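You operate a simulated robot arm through the tools that you are given. There is no shell and no other tool. Be economical: measure what you need, move in short steps, check, and stop when the job is done.

The job below is to be done with a simulated robot arm. You get a single attempt, and the scene is never put back.

JOB
Test the lamp on STOP, stick the label that the display names in the result outline, then switch off.

Only the result counts: the job must be done as asked and must still hold three seconds after the hand-in. Knocking over, shifting, dropping, spilling or breaking anything else fails it.

ROBOT AND FRAMES
A 6-joint arm with a two-finger parallel gripper, fixed in place. Base frame: the origin is at the foot of the arm, x ahead of it, y to its left, z up; the work surface is at about z = 860. Units: mm, rad, N and s.
With the tool pointing down near the work surface it reaches from about 360 to 820 mm from the base axis. Its first joint turns from -2.897 to 2.897 rad. Payload 3.91 kg.
The tool frame sits at the grasp point between the pads (the TCP): z along the fingers, y along the line on which they close. The tips reach 30 mm beyond it. The gripper opens to 110 mm. The fingers are 20 mm wide and 10 mm thick; the gripper's body (48 by 112 mm) begins 55 mm behind the TCP.
Orientation is told as [roll, pitch, yaw] about the base's x, y, z axes, in that order, counted from this pose: with the fingers straight down and closing along the base's y, the tool's x points along the base's -x, its y along +y and its z along -z.

CONTROLS
- The arm moves only by the tool drive_tool. Its argument "commands" is a list of rows, each a list of 7 numbers: the shift along the base's x, y, z in mm, then the turn, a rotation vector about the base's x, y, z in rad, then the closure, from 0 (fully open) to 1 (shut). In form: [[dx, dy, dz, wx, wy, wz, claw], ...]. A call has 1 to 20 rows; each row is the pose to reach, as a shift and turn from the pose commanded when the call began. Each row takes 0.2 s and may step no farther than 50 mm and 0.15 rad from the row before; otherwise, or with a gripper value out of range, the whole call is refused. A pose out of reach is approached as far as the arm can. The call stops where the force on the tool passes 40 N (or 10 N more than at its start, if that is more) or the arm is blocked; 0.2 s more then pass. The fingers move at their own pace (about 45 mm/s each) and stop on an object; they squeeze with about 25 N. The grip force told is the motor's: it shows also when the fingers shut on nothing. Time passes only in rows, and 0.2 s behind the last, so rows that repeat a pose let the fingers close. It gives the time, the measured TCP pose, the force on the tool (base axes), the opening and the grip force at its end, in the units of the frame above (readings bear some noise), with the torque about the TCP (base axes, N m) and any sound that the robot's microphone picked up.
- Cameras (640 x 400 px; columns grow to the right, rows downward): "scene" is fixed at [217.1, 499.5, 1460.1]; the picture's right is [0.93, -0.37, 0.00], its down [-0.35, -0.88, -0.31] and it looks along [0.12, 0.29, -0.95] (base axes); focal length 214 px, centre (320, 200). "wrist" rides on the gripper at [77, 7, -115] in the tool frame; the picture's right is [-0.09, 1.00, 0.00], its down [-0.80, -0.07, -0.59] and it looks along [-0.59, -0.05, 0.80] (tool axes); focal length 270 px, centre (320, 200). There is no depth. A picture from a camera that has moved, and an enlarged one, comes with that camera's place and axes in the base frame and with its lens.
- snapshot(camera): a new picture of that camera. It takes no simulated time.
- raise_lower(by): slides the trunk up (or, below 0, down) by that many mm; the arm rides with it, the base frame stays. It gives what a move gives, with no picture.
- inspect(camera, box): a new picture of the part [left, top, right, bottom] of that camera's present view, enlarged. It takes no simulated time.
- close_job(): hands the job in; it is judged then, once.

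Go step by step. Nothing tells you positions but the pictures and the camera data: compare them with the known pose of the tool, close in by small moves and look again before you grip or let go. The budget is 120 turns and 68 pictures, counting those below and the enlarged ones. Unless the task says otherwise, let go and move clear before handing in, and close with one line.

The tools are called after ">>>" as name(argument=value, ...) on one line, values as JSON. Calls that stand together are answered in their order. drive_tool: Moves the arm, as the interface text tells. Its arguments: {"type":"object","properties":{"commands":{"type":"array"}},"required":["commands"]} The other tools are called the same way: raise_lower (by) slides the trunk up or down; snapshot (camera) takes a picture; inspect (camera, box) takes an enlarged picture of a part of a camera's view; close_job () hands the job in.

At the start:

```text
t: 0.0
tool_pos: [471.5, 289.0, 1238.8]
tcp_rot: [0.0, 0.0, 0.0]
force: [0.3, -0.5, -0.4]
wrist_torque: [0.0, 0.01, 0.03]
width: 110.2
finger_force: 0.0
trunk travel left (down, up): [-550.0, 60.0]
```

scene: 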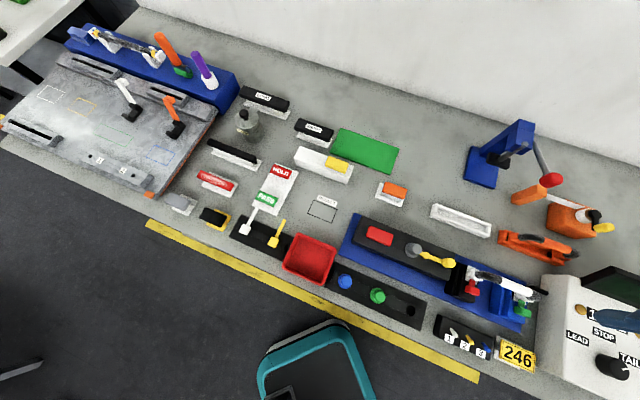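
wrist: 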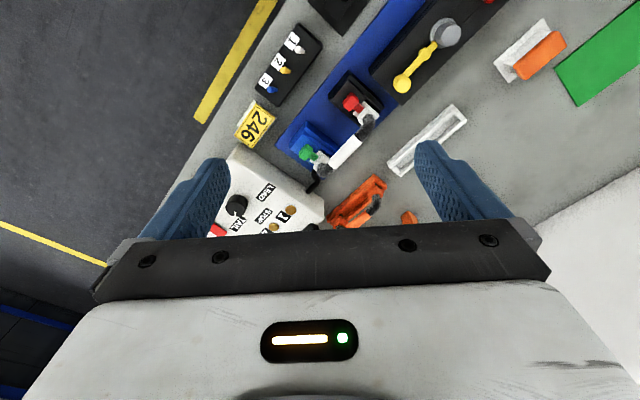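

I see a bench with a lamp tester (white box with LEAD, STOP, TAIL and a knob) at the lower right, labels near a HOLD/PASS card, and an outlined spot. I'll enlarge the relevant parts first.

>>> inspect(camera="scene", box=[480, 240, 640, 400])

>>> inspect(camera="scene", box=[180, 120, 420, 270])

>>> inspect(camera="scene", box=[330, 200, 550, 370])

```text
2.50 times, centred on (560, 320) of scene
camera zoom: at [217.1, 499.5, 1460.1], right [0.93, -0.37, 0.0], down [-0.35, -0.88, -0.31], along [0.12, 0.29, -0.95], focal length 536 px, centre (-280, -100)
```

zoom: 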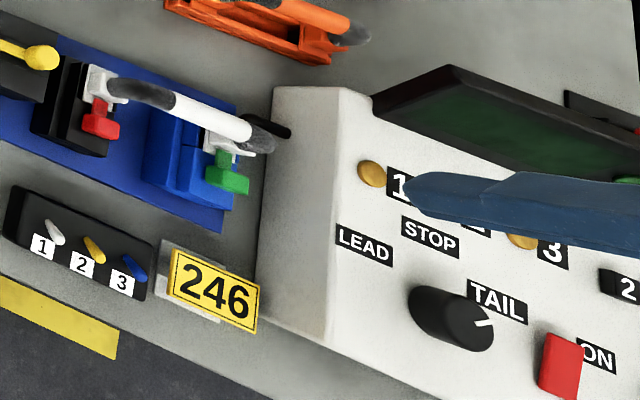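

```text
2.67 times, centred on (300, 195) of scene
camera zoom: at [217.1, 499.5, 1460.1], right [0.93, -0.37, 0.0], down [-0.35, -0.88, -0.31], along [0.12, 0.29, -0.95], focal length 572 px, centre (373, 213)
```

zoom: 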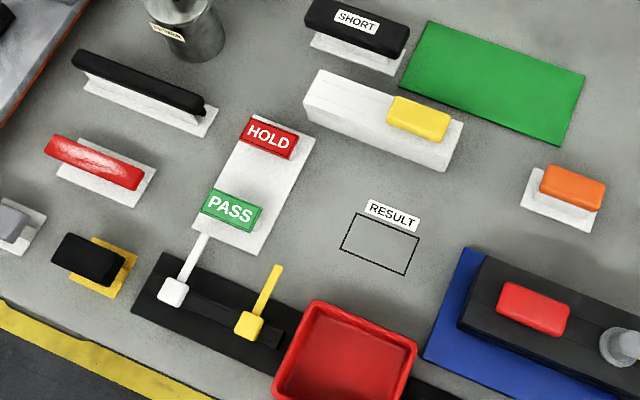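

```text
2.35 times, centred on (440, 285) of scene
camera zoom: at [217.1, 499.5, 1460.1], right [0.93, -0.37, 0.0], down [-0.35, -0.88, -0.31], along [0.12, 0.29, -0.95], focal length 505 px, centre (38, 0)
```

zoom: 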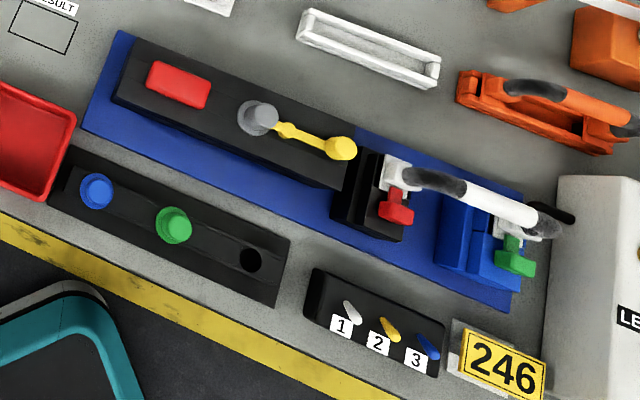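

The gripper hides the tester, so I shift the arm and look with the wrist camera.

>>> drive_tool(commands=[[40, -40, 0, 0, 0, 0, 0], [70, -80, 0, 0, 0, 0, 0], [100, -120, 0, 0, 0, 0, 0], [120, -150, 0, 0, 0, 0, 0]])

>>> snapshot(camera="wrist")

>>> snapshot(camera="scene")

```text
refused: row 1 steps farther than a row can; nothing moved
```

```text
62 pictures are left
camera wrist: at [394.2, 295.9, 1353.5], right [0.09, 1.0, 0.0], down [0.8, -0.07, 0.59], along [0.59, -0.05, -0.8], focal length 270 px, centre (320, 200)
```

wrist: 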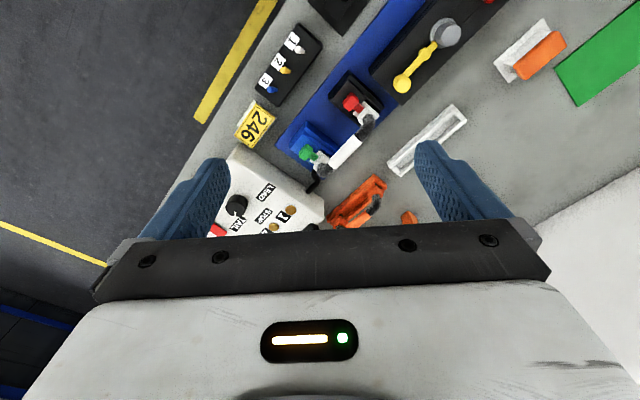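

```text
61 pictures are left
```

scene: 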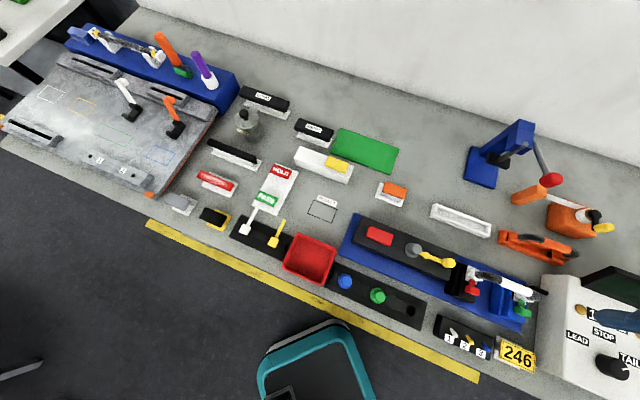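

The first move was refused for step length; I repeat it in smaller steps.

>>> drive_tool(commands=[[30, -35, 0, 0, 0, 0, 0], [60, -70, 0, 0, 0, 0, 0], [90, -105, 0, 0, 0, 0, 0], [120, -140, 0, 0, 0, 0, 0], [150, -170, 0, 0, 0, 0, 0]])

>>> snapshot(camera="wrist")

```text
t: 1.2
tool_pos: [625.1, 118.2, 1238.3]
tcp_rot: [0.0, 0.0, 0.001]
force: [0.8, -0.3, -0.6]
wrist_torque: [-0.01, -0.01, 0.0]
width: 110.4
finger_force: 0.0
trunk travel left (down, up): [-550.0, 60.0]
```

```text
60 pictures are left
camera wrist: at [546.7, 125.0, 1353.0], right [0.09, 1.0, 0.0], down [0.8, -0.07, 0.59], along [0.59, -0.05, -0.81], focal length 270 px, centre (320, 200)
```

wrist: 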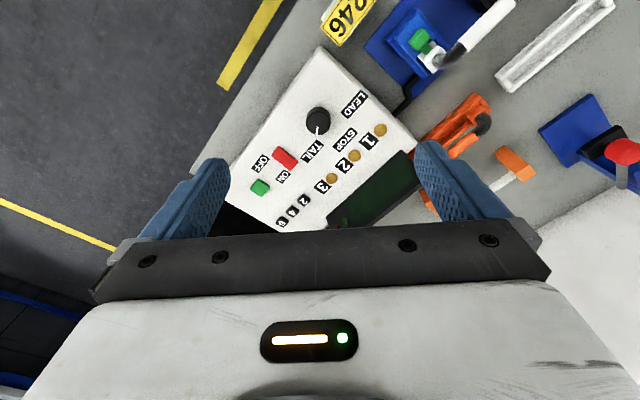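

>>> inspect(camera="wrist", box=[220, 30, 440, 240])

>>> inspect(camera="scene", box=[540, 250, 640, 400])

>>> inspect(camera="scene", box=[440, 100, 620, 270])

>>> inspect(camera="scene", box=[0, 10, 240, 210])

```text
1.90 times, centred on (330, 135) of wrist
camera zoom: at [546.7, 125.0, 1353.0], right [0.09, 1.0, 0.0], down [0.8, -0.07, 0.59], along [0.59, -0.05, -0.81], focal length 515 px, centre (301, 324)
```

zoom: 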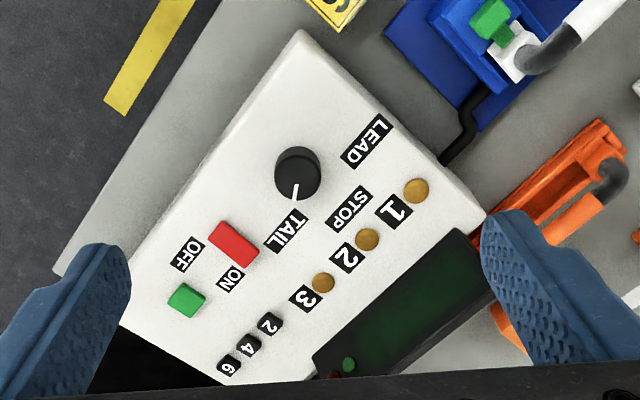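

```text
2.67 times, centred on (590, 325) of scene
camera zoom: at [217.1, 499.5, 1460.1], right [0.93, -0.37, 0.0], down [-0.35, -0.88, -0.31], along [0.12, 0.29, -0.95], focal length 572 px, centre (-400, -133)
```

zoom: 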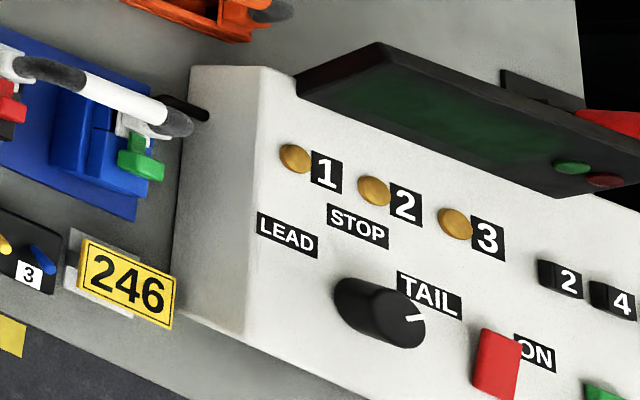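

```text
2.35 times, centred on (530, 185) of scene
camera zoom: at [217.1, 499.5, 1460.1], right [0.93, -0.37, 0.0], down [-0.35, -0.88, -0.31], along [0.12, 0.29, -0.95], focal length 505 px, centre (-174, 235)
```

zoom: 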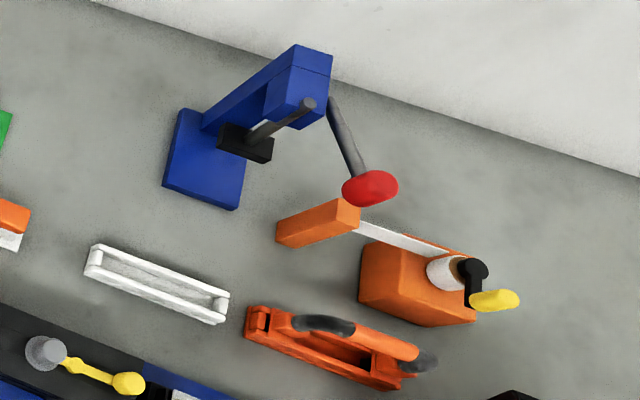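

```text
2.00 times, centred on (120, 110) of scene
camera zoom: at [217.1, 499.5, 1460.1], right [0.93, -0.37, 0.0], down [-0.35, -0.88, -0.31], along [0.12, 0.29, -0.95], focal length 429 px, centre (720, 380)
```

zoom: 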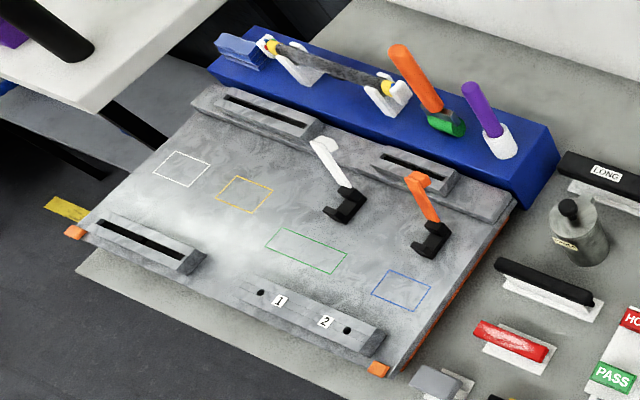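

The tester has a LEAD/STOP/TAIL knob (now at TAIL), a red rocker and a green button between OFF/ON, and a dark display. A cable goes to a blue fixture; I go closer to that fixture to see what is being tested.

>>> drive_tool(commands=[[-18, 25, -28, 0, 0, 0, 0], [-36, 50, -56, 0, 0, 0, 0], [-54, 75, -84, 0, 0, 0, 0], [-72, 100, -112, 0, 0, 0, 0], [-90, 125, -140, 0, 0, 0, 0], [-108, 150, -168, 0, 0, 0, 0], [-125, 172, -190, 0, 0, 0, 0]])

>>> snapshot(camera="wrist")

```text
t: 2.8
tool_pos: [496.4, 293.2, 1049.7]
tcp_rot: [-0.001, 0.0, -0.001]
force: [0.3, -0.6, -0.6]
wrist_torque: [0.0, -0.02, -0.02]
width: 110.0
finger_force: 0.1
trunk travel left (down, up): [-550.0, 60.0]
```

```text
55 pictures are left
camera wrist: at [419.1, 297.9, 1163.2], right [0.09, 1.0, 0.0], down [0.8, -0.07, 0.59], along [0.59, -0.05, -0.8], focal length 270 px, centre (320, 200)
```

wrist: 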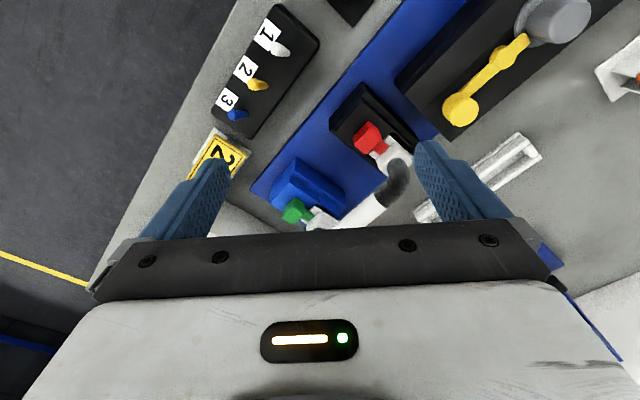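

>>> drive_tool(commands=[[40, 0, 20, 0, 0, 0, 0], [80, 0, 40, 0, 0, 0, 0]])

>>> inspect(camera="wrist", box=[160, 0, 440, 230])

>>> inspect(camera="scene", box=[400, 220, 640, 400])

```text
t: 3.4
tool_pos: [576.9, 289.8, 1087.3]
tcp_rot: [0.0, 0.001, 0.0]
force: [-0.4, 0.7, 0.3]
wrist_torque: [0.0, 0.03, 0.03]
width: 110.2
finger_force: 0.1
trunk travel left (down, up): [-550.0, 60.0]
```

```text
1.74 times, centred on (300, 115) of wrist
camera zoom: at [500.5, 297.0, 1202.7], right [0.09, 1.0, 0.0], down [0.8, -0.07, 0.59], along [0.59, -0.05, -0.8], focal length 470 px, centre (355, 348)
```

zoom: 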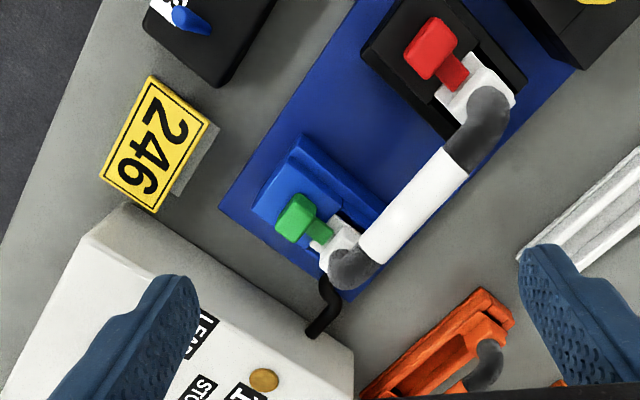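

```text
2.22 times, centred on (520, 310) of scene
camera zoom: at [217.1, 499.5, 1460.1], right [0.93, -0.37, 0.0], down [-0.35, -0.88, -0.31], along [0.12, 0.29, -0.95], focal length 477 px, centre (-124, -44)
```

zoom: 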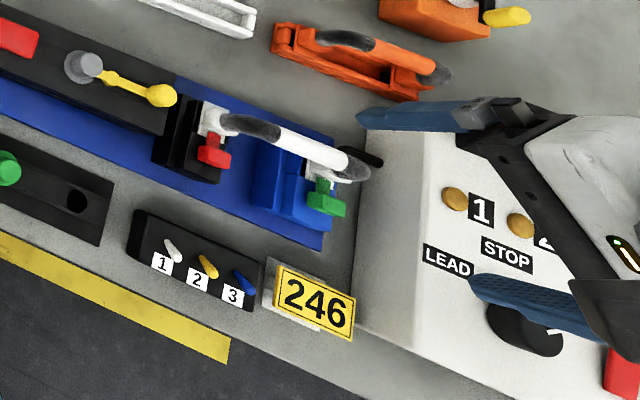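

The lamp harness seems already clamped in its holder and cabled to the tester. Now I move over the tester for a close view of the controls.

>>> drive_tool(commands=[[14, -32, 0, 0, 0, 0, 0], [28, -64, 0, 0, 0, 0, 0], [42, -96, 0, 0, 0, 0, 0], [56, -128, -10, 0, 0, 0, 0], [70, -160, -20, 0, 0, 0, 0], [84, -190, -30, 0, 0, 0, 0]])

>>> snapshot(camera="wrist")

```text
t: 4.8
tool_pos: [662.6, 101.2, 1059.6]
tcp_rot: [-0.001, -0.001, 0.0]
force: [0.0, -0.2, 0.6]
wrist_torque: [-0.04, -0.01, -0.01]
width: 109.8
finger_force: 0.0
trunk travel left (down, up): [-550.0, 60.0]
```

```text
52 pictures are left
camera wrist: at [584.3, 107.1, 1173.9], right [0.09, 1.0, 0.0], down [0.8, -0.07, 0.59], along [0.59, -0.05, -0.8], focal length 270 px, centre (320, 200)
```

wrist: 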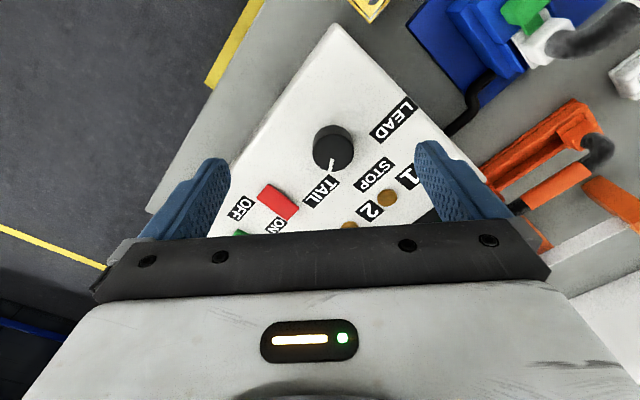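

>>> inspect(camera="wrist", box=[220, 80, 440, 240])

```text
2.50 times, centred on (330, 160) of wrist
camera zoom: at [584.3, 107.1, 1173.9], right [0.09, 1.0, 0.0], down [0.8, -0.07, 0.59], along [0.59, -0.05, -0.8], focal length 676 px, centre (295, 300)
```

zoom: 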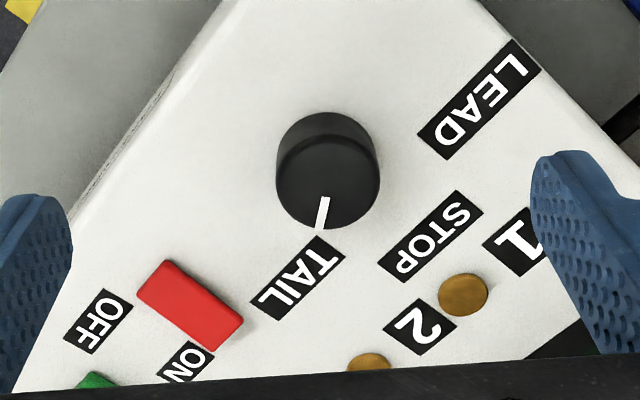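

The panel is flat at about z = 925; the knob is at about (700, 110), 39 mm across, top at about 943, its pointer on TAIL. STOP is about 1.06 rad counter-clockwise. I move above the knob with the tool turned -0.5 rad and narrowed.

>>> drive_tool(commands=[[10, 2, 0, 0, 0, -0.13, 0.2], [19, 4, 0, 0, 0, -0.26, 0.42], [28, 6, 0, 0, 0, -0.39, 0.42], [37.4, 9, -10, 0, 0, -0.5, 0.42], [37.4, 9, -45, 0, 0, -0.5, 0.42], [37.4, 9, -65, 0, 0, -0.5, 0.42], [37.4, 9, -65, 0, 0, -0.5, 0.42]])

>>> snapshot(camera="wrist")

>>> snapshot(camera="scene")

```text
t: 6.4
tool_pos: [698.0, 109.2, 993.3]
tcp_rot: [0.001, 0.0, -0.501]
force: [-0.1, -0.4, -0.4]
wrist_torque: [0.04, -0.01, 0.04]
width: 63.9
finger_force: 0.1
trunk travel left (down, up): [-550.0, 60.0]
```

```text
50 pictures are left
camera wrist: at [633.5, 152.7, 1108.2], right [0.56, 0.83, 0.0], down [0.67, -0.45, 0.59], along [0.49, -0.33, -0.8], focal length 270 px, centre (320, 200)
```

wrist: 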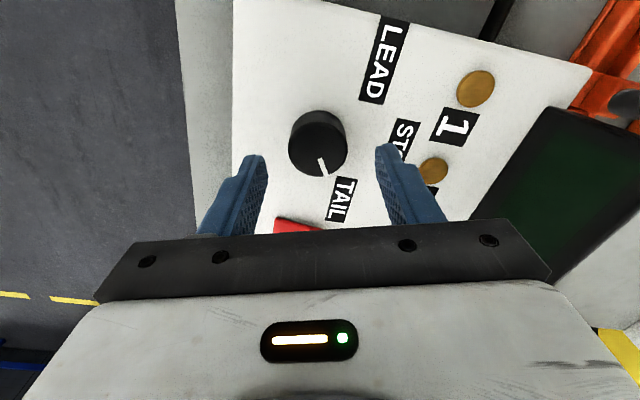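

```text
49 pictures are left
```

scene: 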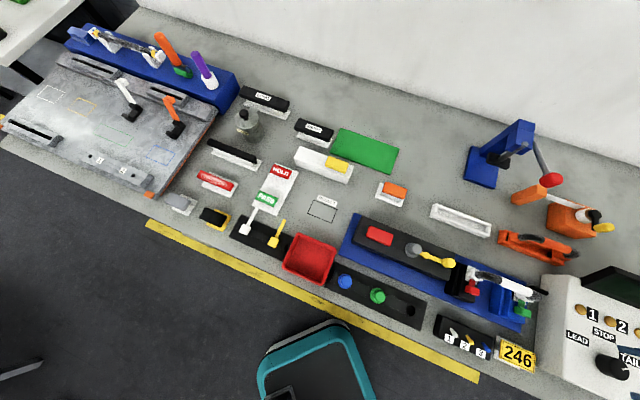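

The knob centre checks out at (698, 108.5). I descend and grip it.

>>> drive_tool(commands=[[0, 0, -15, 0, 0, 0, 0.42], [0, 0, -32, 0, 0, 0, 0.42], [0, 0, -32, 0, 0, 0, 0.75], [0, 0, -32, 0, 0, 0, 0.75], [0, 0, -32, 0, 0, 0, 0.75]])

```text
t: 7.6
tool_pos: [698.1, 110.0, 962.1]
tcp_rot: [0.0, -0.001, -0.501]
force: [-3.6, -7.8, 0.0]
wrist_torque: [-0.33, 0.02, 0.02]
width: 37.5
finger_force: 44.9
trunk travel left (down, up): [-550.0, 60.0]
```

Gripped at 37.5 mm. Now I turn it counter-clockwise by about 1.06 rad.

>>> drive_tool(commands=[[-0.3, -0.8, 0, 0, 0, 0.12, 0.75], [-0.3, -0.8, 0, 0, 0, 0.24, 0.75], [-0.3, -0.8, 0, 0, 0, 0.36, 0.75], [-0.3, -0.8, 0, 0, 0, 0.48, 0.75], [-0.3, -0.8, 0, 0, 0, 0.6, 0.75], [-0.3, -0.8, 0, 0, 0, 0.72, 0.75], [-0.3, -0.8, 0, 0, 0, 0.84, 0.75], [-0.3, -0.8, 0, 0, 0, 0.96, 0.75], [-0.3, -0.8, 0, 0, 0, 1.06, 0.75], [-0.3, -0.8, 0, 0, 0, 1.06, 0.75]])

>>> inspect(camera="wrist", box=[200, 60, 440, 240])

```text
t: 9.8
tool_pos: [697.9, 109.9, 961.4]
tcp_rot: [0.0, 0.001, 0.561]
force: [-0.2, 4.5, 2.4]
wrist_torque: [0.29, -0.07, 0.0]
width: 37.7
finger_force: 45.5
trunk travel left (down, up): [-550.0, 60.0]
```

```text
2.22 times, centred on (320, 150) of wrist
camera zoom: at [628.1, 74.6, 1076.7], right [-0.46, 0.89, 0.0], down [0.72, 0.37, 0.6], along [0.53, 0.27, -0.8], focal length 601 px, centre (320, 311)
```

zoom: 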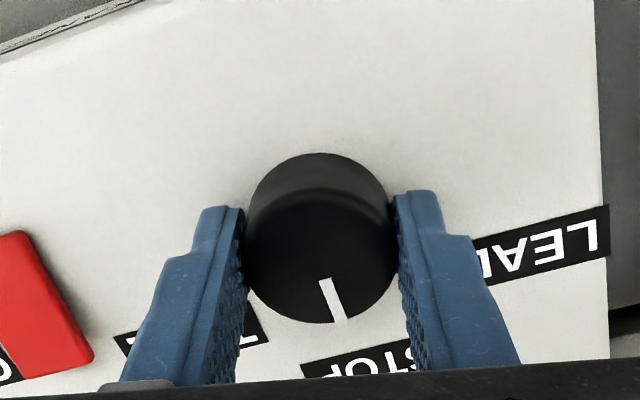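

The pointer now faces STOP. I release and lift, then look at the switch.

>>> drive_tool(commands=[[-0.3, 0, 0, 0, 0, 0, 0.42], [0, 0, 0, 0, 0, 0, 0.42], [0, 0, 0, 0, 0, 0, 0.42], [0, 0, 40, 0, 0, 0, 0.42], [0, 0, 85, 0, 0, -0.1, 0.42], [0, 0, 100, 0, 0, -0.22, 0.42], [10, -20, 100, 0, 0, -0.34, 0.42], [20, -40, 100, 0, 0, -0.46, 0.42], [30, -60, 100, 0, 0, -0.56, 0.42]])

>>> snapshot(camera="wrist")

```text
t: 11.8
tool_pos: [727.0, 49.8, 1061.6]
tcp_rot: [0.001, 0.0, -0.001]
force: [0.4, -0.2, 0.2]
wrist_torque: [-0.05, 0.0, 0.02]
width: 63.9
finger_force: 0.0
trunk travel left (down, up): [-550.0, 60.0]
```

```text
47 pictures are left
camera wrist: at [650.5, 55.7, 1176.0], right [0.09, 1.0, 0.0], down [0.8, -0.07, 0.59], along [0.59, -0.05, -0.8], focal length 270 px, centre (320, 200)
```

wrist: 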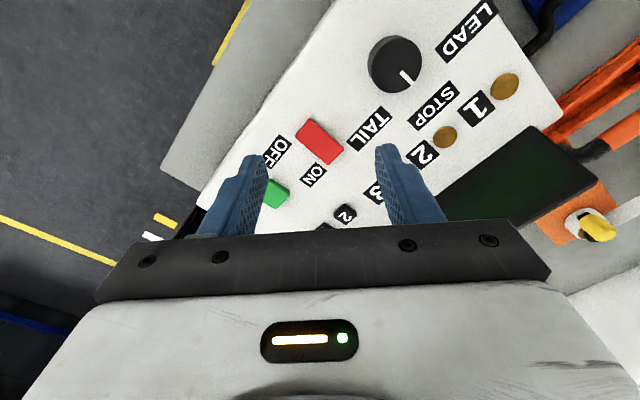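

>>> inspect(camera="wrist", box=[240, 90, 400, 230])

>>> inspect(camera="wrist", box=[340, 0, 520, 130])

>>> inspect(camera="scene", box=[560, 290, 640, 400])

```text
2.86 times, centred on (320, 160) of wrist
camera zoom: at [650.5, 55.7, 1176.0], right [0.09, 1.0, 0.0], down [0.8, -0.07, 0.59], along [0.59, -0.05, -0.8], focal length 772 px, centre (320, 314)
```

zoom: 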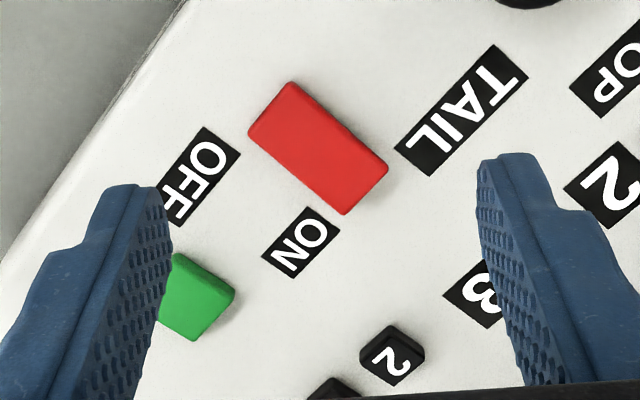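

```text
3.08 times, centred on (430, 65) of wrist
camera zoom: at [650.5, 55.7, 1176.0], right [0.09, 1.0, 0.0], down [0.8, -0.07, 0.59], along [0.59, -0.05, -0.8], focal length 832 px, centre (-18, 615)
```

zoom: 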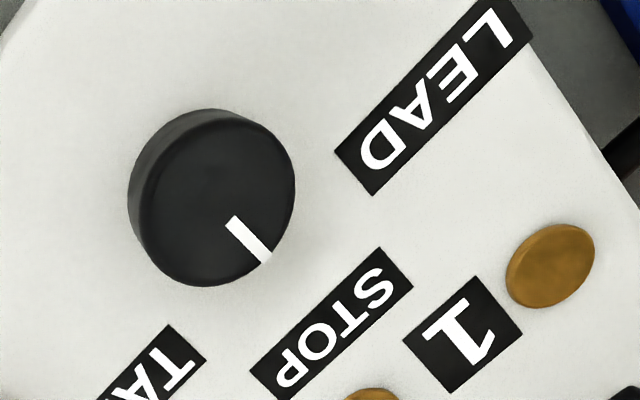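

```text
3.64 times, centred on (600, 345) of scene
camera zoom: at [217.1, 499.5, 1460.1], right [0.93, -0.37, 0.0], down [-0.35, -0.88, -0.31], along [0.12, 0.29, -0.95], focal length 780 px, centre (-698, -327)
```

zoom: 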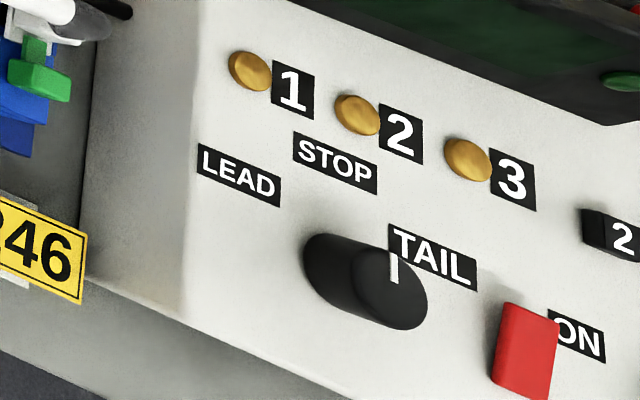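

The knob is on STOP. The red rocker runs from OFF (front) to ON (back), centred at about (758, 46); I'll press its ON end at about (768, 56) with shut fingers.

>>> drive_tool(commands=[[20, 3, 0, 0, 0, 0, 1], [41, 6.5, 0, 0, 0, 0, 1], [41, 6.5, -30, 0, 0, 0, 1], [41, 6.5, -60, 0, 0, 0, 1], [41, 6.5, -80, 0, 0, 0, 1], [41, 6.5, -80, 0, 0, 0, 1]])

>>> inspect(camera="wrist", box=[220, 80, 420, 240])

```text
t: 13.2
tool_pos: [769.0, 56.1, 981.1]
tcp_rot: [0.0, 0.0, -0.001]
force: [0.2, 0.0, -0.6]
wrist_torque: [0.03, 0.02, 0.0]
width: 0.1
finger_force: 24.8
trunk travel left (down, up): [-550.0, 60.0]
```

```text
2.50 times, centred on (320, 160) of wrist
camera zoom: at [691.5, 63.0, 1095.7], right [0.09, 1.0, 0.0], down [0.8, -0.07, 0.59], along [0.59, -0.05, -0.8], focal length 676 px, centre (320, 300)
```

zoom: 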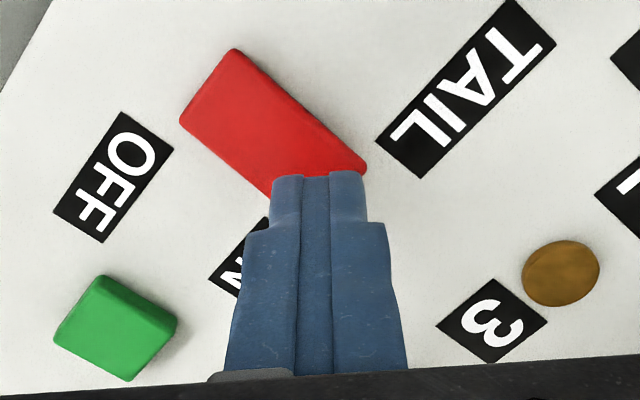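

>>> drive_tool(commands=[[0, 0, -4, 0, 0, 0, 1], [0, 0, -8, 0, 0, 0, 1], [0, 0, -12, 0, 0, 0, 1], [0, 0, -15, 0, 0, 0, 1], [0, 0, -18, 0, 0, 0, 1], [0, 0, -20, 0, 0, 0, 1]])

>>> snapshot(camera="wrist")

```text
t: 14.6
tool_pos: [768.2, 57.3, 969.0]
tcp_rot: [0.001, -0.009, 0.001]
force: [10.7, 4.8, 34.7]
wrist_torque: [-0.18, 0.01, 0.03]
width: 0.0
finger_force: 25.6
trunk travel left (down, up): [-550.0, 60.0]
```

```text
42 pictures are left
camera wrist: at [690.3, 63.2, 1082.0], right [0.09, 1.0, 0.0], down [0.79, -0.07, 0.6], along [0.6, -0.05, -0.8], focal length 270 px, centre (320, 200)
```

wrist: 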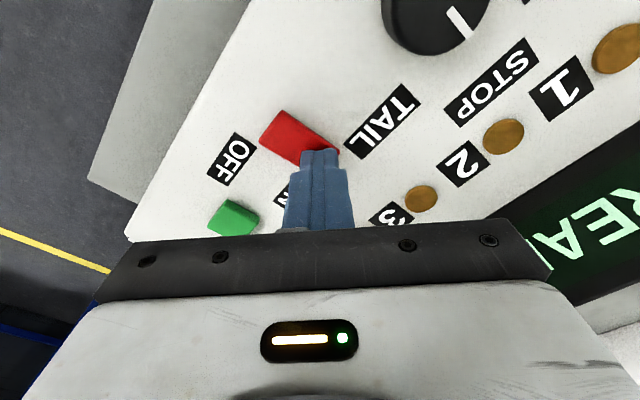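

The display is lit, reading "REA(DY)". I lift and read it.

>>> drive_tool(commands=[[0, 0, 0, 0, 0, 0, 1], [0, 0, 30, 0, 0, 0, 1], [-15, -10, 60, 0, 0, 0, 1], [-30, -10, 90, 0, 0, 0, 1]])

>>> snapshot(camera="wrist")

>>> inspect(camera="scene", box=[500, 230, 640, 400])

```text
t: 15.6
tool_pos: [736.6, 45.5, 1052.5]
tcp_rot: [0.001, 0.001, 0.001]
force: [-1.0, -0.3, -0.3]
wrist_torque: [0.0, -0.01, 0.01]
width: 0.0
finger_force: 24.7
trunk travel left (down, up): [-550.0, 60.0]
```

```text
41 pictures are left
camera wrist: at [659.9, 52.6, 1166.5], right [0.09, 1.0, 0.0], down [0.8, -0.07, 0.59], along [0.59, -0.05, -0.8], focal length 270 px, centre (320, 200)
```

wrist: 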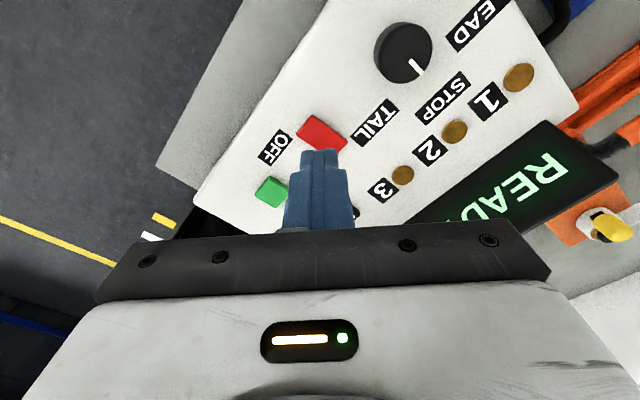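

```text
2.35 times, centred on (570, 315) of scene
camera zoom: at [217.1, 499.5, 1460.1], right [0.93, -0.37, 0.0], down [-0.35, -0.88, -0.31], along [0.12, 0.29, -0.95], focal length 505 px, centre (-268, -71)
```

zoom: 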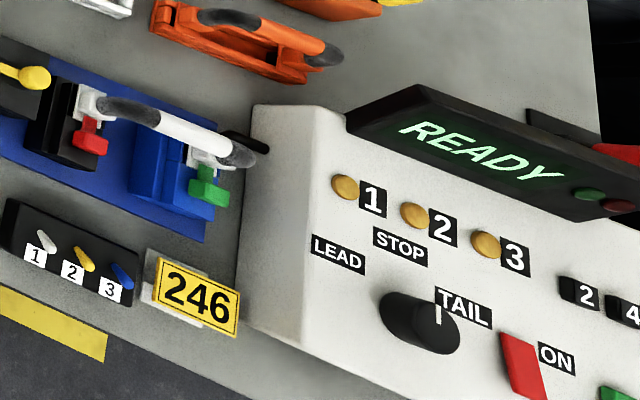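

The tester says READY. The green button at about (812, -10) looks like the start; I look for a legend on it before pressing.

>>> drive_tool(commands=[[30, -30, 10, 0, 0, 0, 1], [55, -60, 20, 0, 0, 0, 1], [70, -80, 20, 0, 0, 0, 1]])

>>> snapshot(camera="wrist")

```text
t: 16.4
tool_pos: [809.3, -34.2, 1071.1]
tcp_rot: [0.0, 0.003, 0.001]
force: [-0.1, -1.1, 0.5]
wrist_torque: [0.01, 0.0, 0.01]
width: 0.0
finger_force: 25.2
trunk travel left (down, up): [-550.0, 60.0]
```

```text
39 pictures are left
camera wrist: at [732.0, -27.7, 1185.4], right [0.09, 1.0, 0.0], down [0.8, -0.07, 0.59], along [0.59, -0.05, -0.81], focal length 270 px, centre (320, 200)
```

wrist: 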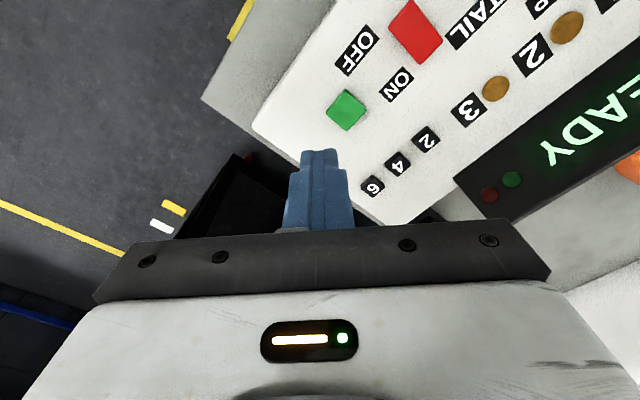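

>>> drive_tool(commands=[[3, 24, 0, 0, 0, 0, 1], [3, 24, -40, 0, 0, 0, 1], [3, 24, -80, 0, 0, 0, 1], [3, 24, -90, 0, 0, 0, 1], [3, 24, -90, 0, 0, 0, 1]])

>>> inspect(camera="wrist", box=[220, 80, 420, 240])

```text
t: 17.6
tool_pos: [812.4, -11.4, 980.4]
tcp_rot: [0.001, 0.001, 0.0]
force: [0.6, 0.3, 0.4]
wrist_torque: [-0.02, -0.01, 0.0]
width: 0.0
finger_force: 24.6
trunk travel left (down, up): [-550.0, 60.0]
```

```text
2.50 times, centred on (320, 160) of wrist
camera zoom: at [734.9, -4.0, 1095.8], right [0.09, 1.0, 0.0], down [0.8, -0.07, 0.59], along [0.59, -0.05, -0.8], focal length 676 px, centre (320, 300)
```

zoom: 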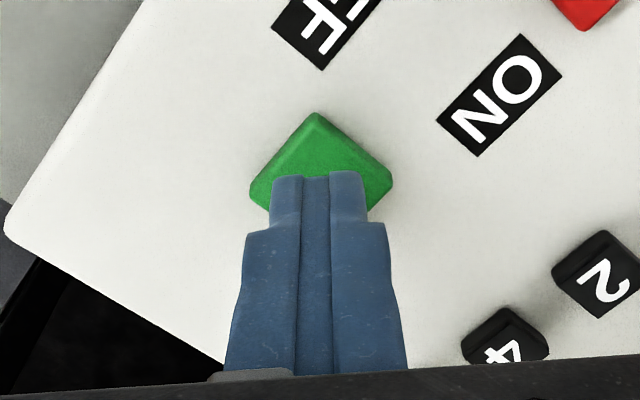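

The tip is over the green button; I press it.

>>> drive_tool(commands=[[0, 0, -4, 0, 0, 0, 1], [0, 0, -8, 0, 0, 0, 1], [0, 0, -11, 0, 0, 0, 1], [0, 0, -14, 0, 0, 0, 1], [0, 0, -17, 0, 0, 0, 1]])

>>> inspect(camera="scene", box=[540, 230, 640, 400])

```text
t: 18.8
tool_pos: [812.6, -9.9, 965.4]
tcp_rot: [-0.001, -0.001, 0.0]
force: [-0.6, 1.9, 2.9]
wrist_torque: [0.03, -0.02, 0.0]
width: 0.0
finger_force: 24.7
trunk travel left (down, up): [-550.0, 60.0]
heard: click
```

```text
2.35 times, centred on (590, 315) of scene
camera zoom: at [217.1, 499.5, 1460.1], right [0.93, -0.37, 0.0], down [-0.35, -0.88, -0.31], along [0.12, 0.29, -0.95], focal length 505 px, centre (-315, -71)
```

zoom: 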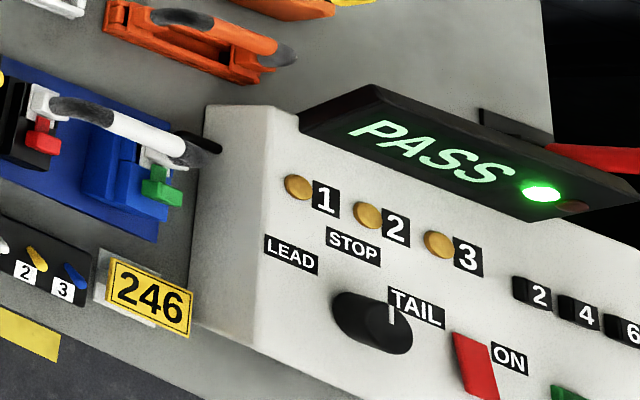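

It reads PASS with the green light. I lift and check the reading holds.

>>> drive_tool(commands=[[0, 0, 20, 0, 0, 0, 1], [0, 0, 60, 0, 0, 0, 0.8], [-40, 15, 100, 0, 0, 0, 0.8], [-80, 35, 100, 0, 0, 0, 0.8]])

>>> snapshot(camera="wrist")

```text
refused: row 3 steps farther than a row can; nothing moved
```

```text
36 pictures are left
camera wrist: at [734.3, -3.4, 1079.9], right [0.09, 1.0, 0.0], down [0.8, -0.07, 0.6], along [0.59, -0.05, -0.8], focal length 270 px, centre (320, 200)
```

wrist: 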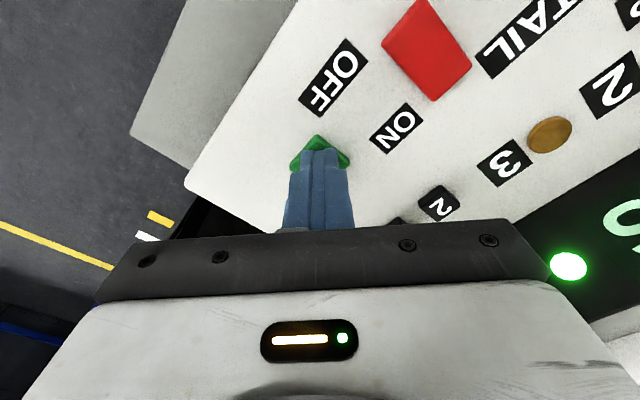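

Lamp lit, PASS. I now raise the arm and swing it toward the label card at about (149, 739), turning the tool to match the card's 45° direction.

>>> drive_tool(commands=[[0, 0, 30, 0, 0, 0, 1], [0, 0, 75, 0, 0, 0, 0.8], [-10, 5, 115, 0, 0, 0, 0.6], [-45, 25, 125, 0, 0, 0.138, 0.4], [-85, 45, 125, 0, 0, 0.276, 0.4], [-125, 65, 125, 0, 0, 0.414, 0.4], [-165, 85, 125, 0, 0, 0.552, 0.4], [-205, 105, 125, 0, 0, 0.69, 0.4], [-230, 145, 125, 0, 0, 0.828, 0.4], [-255, 185, 125, 0, 0, 0.966, 0.4], [-280, 225, 125, 0, 0, 1.104, 0.4], [-305, 265, 125, 0, 0, 1.242, 0.4], [-330, 305, 125, 0, 0, 1.38, 0.4], [-355, 345, 125, 0, 0, 1.518, 0.4], [-385, 380, 125, 0, 0, 1.656, 0.4], [-415, 415, 125, 0, 0, 1.794, 0.4], [-450, 445, 125, 0, 0, 1.932, 0.4], [-485, 475, 125, 0, 0, 2.07, 0.4], [-515, 510, 125, 0, 0, 2.208, 0.4], [-540, 550, 125, 0, 0, 2.34, 0.4]])

>>> snapshot(camera="wrist")

```text
t: 23.0
tool_pos: [271.1, 541.5, 1089.9]
tcp_rot: [-0.001, 0.001, 2.343]
force: [0.4, 0.2, 0.2]
wrist_torque: [0.0, 0.01, 0.0]
width: 66.0
finger_force: 0.0
trunk travel left (down, up): [-550.0, 60.0]
```

```text
35 pictures are left
camera wrist: at [319.9, 480.4, 1203.4], right [-0.78, -0.63, 0.0], down [-0.51, 0.62, 0.59], along [-0.38, 0.46, -0.8], focal length 270 px, centre (320, 200)
```

wrist: 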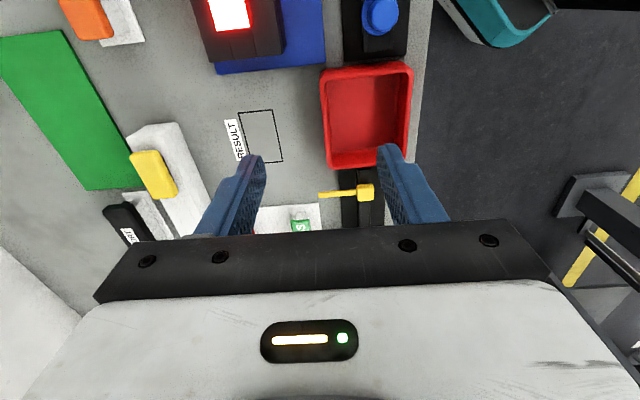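

The red lamp is lit, and I see the outline plus the PASS label at the view's edge. I advance for a better look.

>>> drive_tool(commands=[[-28, 33, 0, 0, 0, 0, 0.4], [-56, 66, -20, 0, 0, 0, 0.4], [-75, 95, -50, 0, 0, 0, 0.4]])

>>> snapshot(camera="wrist")

```text
t: 23.8
tool_pos: [196.2, 636.0, 1040.0]
tcp_rot: [-0.001, 0.0, 2.34]
force: [-0.2, -0.3, -0.3]
wrist_torque: [0.03, 0.02, 0.02]
width: 65.9
finger_force: 0.1
trunk travel left (down, up): [-550.0, 60.0]
```

```text
34 pictures are left
camera wrist: at [243.9, 576.3, 1153.9], right [-0.78, -0.63, 0.0], down [-0.51, 0.62, 0.59], along [-0.37, 0.46, -0.8], focal length 270 px, centre (320, 200)
```

wrist: 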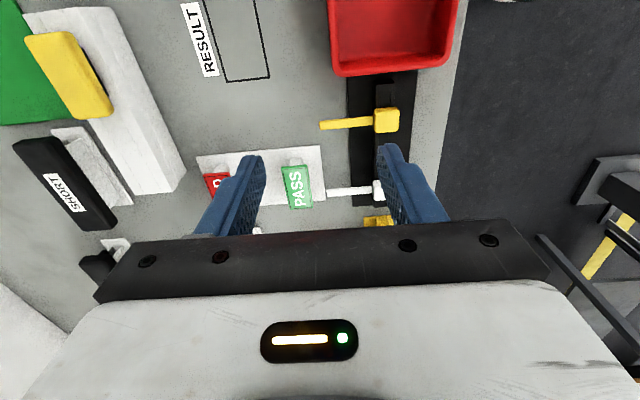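

>>> inspect(camera="wrist", box=[190, 110, 400, 230])

>>> inspect(camera="scene", box=[220, 140, 360, 260])

```text
3.05 times, centred on (295, 170) of wrist
camera zoom: at [243.9, 576.3, 1153.9], right [-0.78, -0.63, 0.0], down [-0.51, 0.62, 0.59], along [-0.37, 0.46, -0.8], focal length 824 px, centre (396, 291)
```

zoom: 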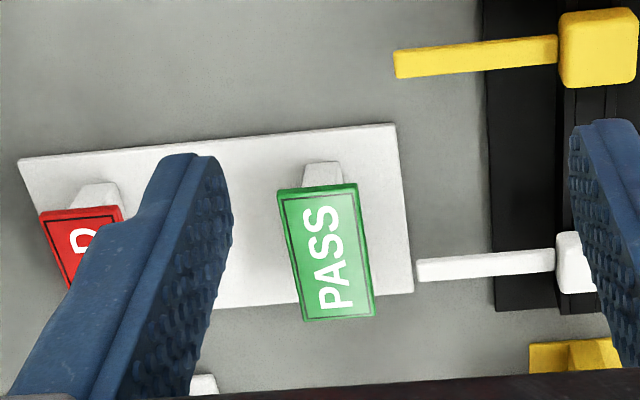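

```text
3.33 times, centred on (290, 200) of scene
camera zoom: at [217.1, 499.5, 1460.1], right [0.93, -0.37, 0.0], down [-0.35, -0.88, -0.31], along [0.12, 0.29, -0.95], focal length 715 px, centre (420, 200)
```

zoom: 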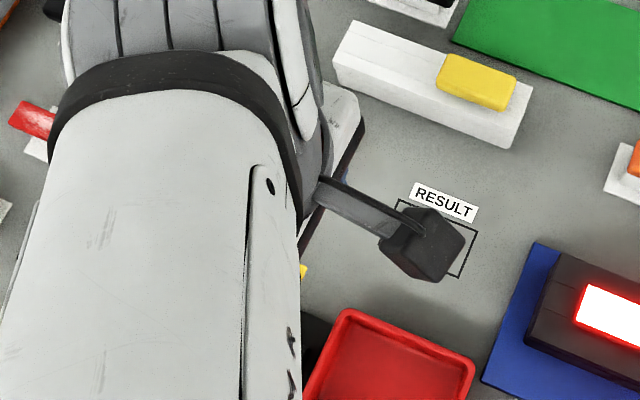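

The PASS label is a slab about 63 × 30 mm on a low stand, centred near (149, 737), top near z = 880, aligned with the tool's present yaw. I move above it, aiming 10 mm toward the near end to clear the white lever.

>>> drive_tool(commands=[[-15, 33, -20, 0, 0, 0, 0.6], [-30, 64, -45, 0, 0, 0, 0.62], [-39.5, 94, -65, 0, 0, 0.006, 0.62], [-39.5, 94, -85, 0, 0, 0.006, 0.62], [-39.5, 94, -85, 0, 0, 0.006, 0.62]])

>>> snapshot(camera="wrist")

```text
t: 25.0
tool_pos: [157.5, 728.6, 953.8]
tcp_rot: [0.001, 0.0, 2.347]
force: [0.5, 0.1, -0.2]
wrist_torque: [0.03, 0.0, 0.02]
width: 41.8
finger_force: 0.1
trunk travel left (down, up): [-550.0, 60.0]
```

```text
31 pictures are left
camera wrist: at [205.1, 668.9, 1069.0], right [-0.77, -0.63, 0.0], down [-0.51, 0.62, 0.59], along [-0.38, 0.46, -0.8], focal length 270 px, centre (320, 200)
```

wrist: 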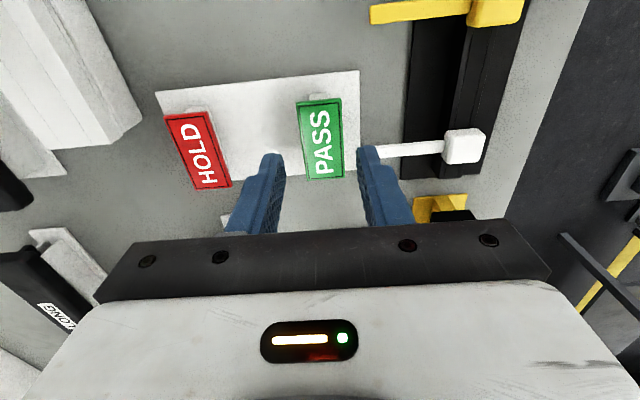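

>>> inspect(camera="wrist", box=[240, 70, 420, 220])

```text
2.67 times, centred on (330, 145) of wrist
camera zoom: at [205.1, 668.9, 1069.0], right [-0.77, -0.63, 0.0], down [-0.51, 0.62, 0.59], along [-0.38, 0.46, -0.8], focal length 721 px, centre (293, 347)
```

zoom: 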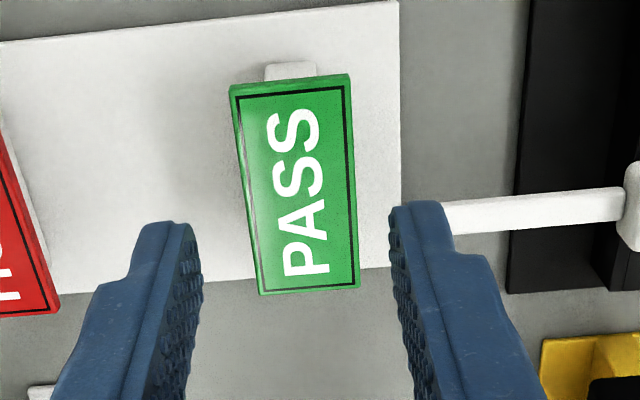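

The label's centre line is 3 mm off the tool's axis and the white lever's end is near the right finger, so I correct to (158, 723.4), narrow a bit and descend partway.

>>> drive_tool(commands=[[0.5, -5.2, 0, 0, 0, 0, 0.65], [0.5, -5.2, -12, 0, 0, 0, 0.65], [0.5, -5.2, -24, 0, 0, 0, 0.65], [0.5, -5.2, -24, 0, 0, 0, 0.65]])

>>> inspect(camera="wrist", box=[240, 70, 420, 220])

```text
t: 26.0
tool_pos: [157.9, 723.4, 931.5]
tcp_rot: [0.0, -0.001, 2.346]
force: [-0.2, 0.0, -1.0]
wrist_torque: [0.05, 0.02, -0.03]
width: 38.6
finger_force: 0.0
trunk travel left (down, up): [-550.0, 60.0]
```

```text
2.67 times, centred on (330, 145) of wrist
camera zoom: at [205.7, 663.4, 1045.2], right [-0.77, -0.63, 0.0], down [-0.51, 0.62, 0.59], along [-0.38, 0.46, -0.8], focal length 721 px, centre (293, 347)
```

zoom: 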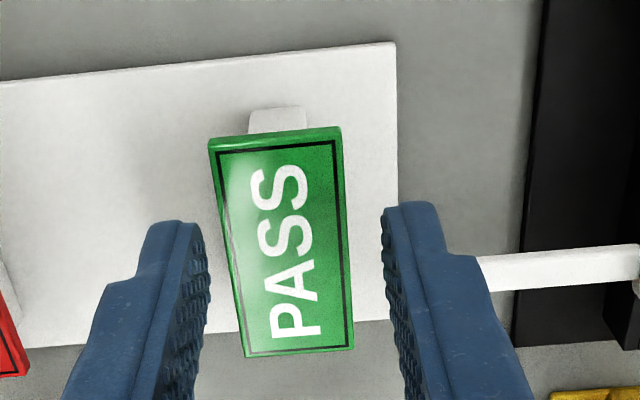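

The label is centred between the fingers. I go 22 mm lower and look again before closing.

>>> drive_tool(commands=[[0, 0, -8, 0, 0, 0, 0.65], [0, 0, -16, 0, 0, 0, 0.65], [0, 0, -22, 0, 0, 0, 0.65], [0, 0, -22, 0, 0, 0, 0.65]])

>>> inspect(camera="wrist", box=[240, 70, 420, 230])

```text
t: 27.0
tool_pos: [157.4, 724.0, 908.4]
tcp_rot: [-0.001, -0.001, 2.346]
force: [-1.0, 0.7, -0.5]
wrist_torque: [0.02, -0.04, -0.01]
width: 38.7
finger_force: 0.0
trunk travel left (down, up): [-550.0, 60.0]
```

```text
2.50 times, centred on (330, 150) of wrist
camera zoom: at [206.2, 663.6, 1023.2], right [-0.77, -0.63, 0.0], down [-0.51, 0.62, 0.59], along [-0.38, 0.46, -0.8], focal length 676 px, centre (295, 325)
```

zoom: 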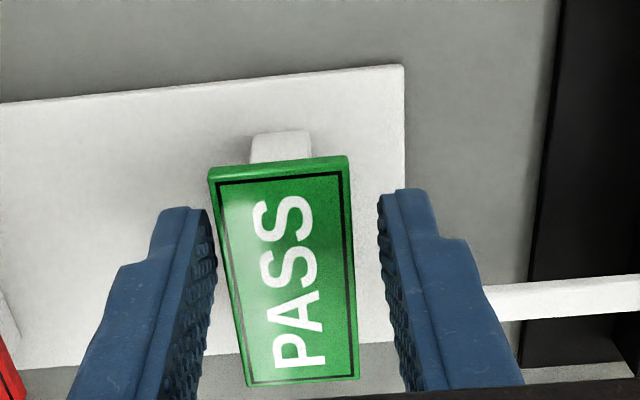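

The label top is about z = 890 and lies between the fingers. I close on it.

>>> drive_tool(commands=[[1, 1, 0, 0, 0, 0, 0.65], [1, 1, 0, 0, 0, 0, 0.72], [1, 1, 0, 0, 0, 0, 0.78], [1, 1, 0, 0, 0, 0, 0.8], [1, 1, 0, 0, 0, 0, 0.8]])

```text
t: 28.2
tool_pos: [159.6, 724.7, 909.1]
tcp_rot: [0.0, -0.001, 2.344]
force: [0.0, -0.2, 0.3]
wrist_torque: [-0.02, 0.02, 0.03]
width: 28.5
finger_force: 25.3
trunk travel left (down, up): [-550.0, 60.0]
```

Gripped at 28.5 mm. I lift straight up and check.

>>> drive_tool(commands=[[0, 0, 8, 0, 0, 0, 0.8], [0, 0, 30, 0, 0, 0, 0.8], [0, 0, 60, 0, 0, 0, 0.8], [0, 0, 90, 0, 0, 0, 0.8]])

>>> snapshot(camera="wrist")

```text
t: 29.2
tool_pos: [158.0, 725.5, 999.5]
tcp_rot: [-0.001, -0.001, 2.347]
force: [0.3, -0.1, 0.0]
wrist_torque: [-0.03, 0.0, -0.01]
width: 28.3
finger_force: 24.7
trunk travel left (down, up): [-550.0, 60.0]
```

```text
27 pictures are left
camera wrist: at [206.5, 664.6, 1114.1], right [-0.77, -0.63, 0.0], down [-0.51, 0.62, 0.59], along [-0.38, 0.46, -0.8], focal length 270 px, centre (320, 200)
```

wrist: 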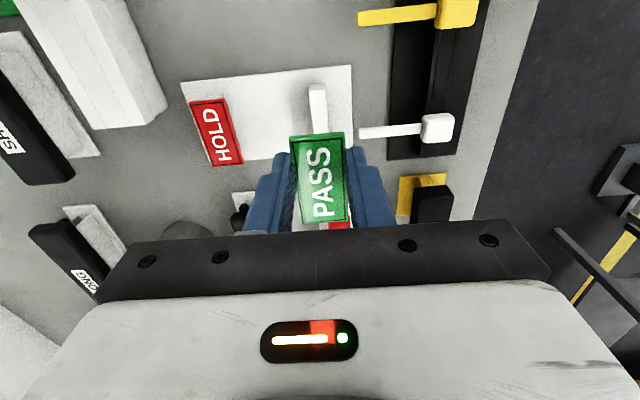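

The label is held. I measure how it sits in the fingers.

>>> inspect(camera="wrist", box=[240, 110, 400, 230])

```text
3.33 times, centred on (320, 170) of wrist
camera zoom: at [206.5, 664.6, 1114.1], right [-0.77, -0.63, 0.0], down [-0.51, 0.62, 0.59], along [-0.38, 0.46, -0.8], focal length 901 px, centre (320, 300)
```

zoom: 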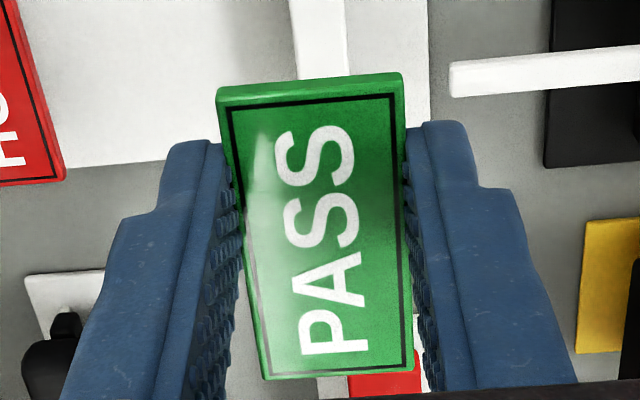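

The label sits with about 11 mm of fingertip below it, too much to lay it flat. I'll set it back on its stand and regrip 9 mm higher.

>>> drive_tool(commands=[[0, 0, -45, 0, 0, 0, 0.8], [0, 0, -75, 0, 0, 0, 0.8], [0, 0, -86, 0, 0, 0, 0.8], [0, 0, -90, 0, 0, 0, 0.8], [0, 0, -90, 0, 0, 0, 0.8], [0, 0, -90, 0, 0, 0, 0.65], [0, 0, -90, 0, 0, 0, 0.65], [0, 0, -85, 0, 0, 0, 0.65], [0, 0, -81, 0, 0, 0, 0.65], [0, 0, -81, 0, 0, 0, 0.65]])

>>> inspect(camera="wrist", box=[240, 70, 420, 230])

```text
t: 31.4
tool_pos: [158.5, 724.8, 918.5]
tcp_rot: [-0.001, 0.0, 2.347]
force: [-0.2, -0.7, 0.4]
wrist_torque: [0.01, 0.0, 0.02]
width: 38.7
finger_force: 0.0
trunk travel left (down, up): [-550.0, 60.0]
```

```text
2.50 times, centred on (330, 150) of wrist
camera zoom: at [206.6, 664.9, 1032.6], right [-0.77, -0.63, 0.0], down [-0.51, 0.62, 0.59], along [-0.38, 0.46, -0.8], focal length 676 px, centre (295, 325)
```

zoom: 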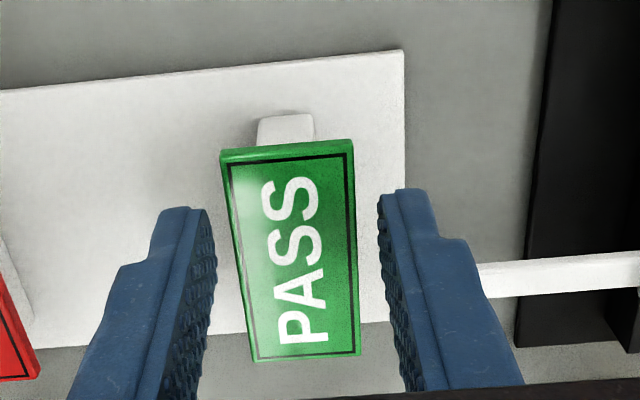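

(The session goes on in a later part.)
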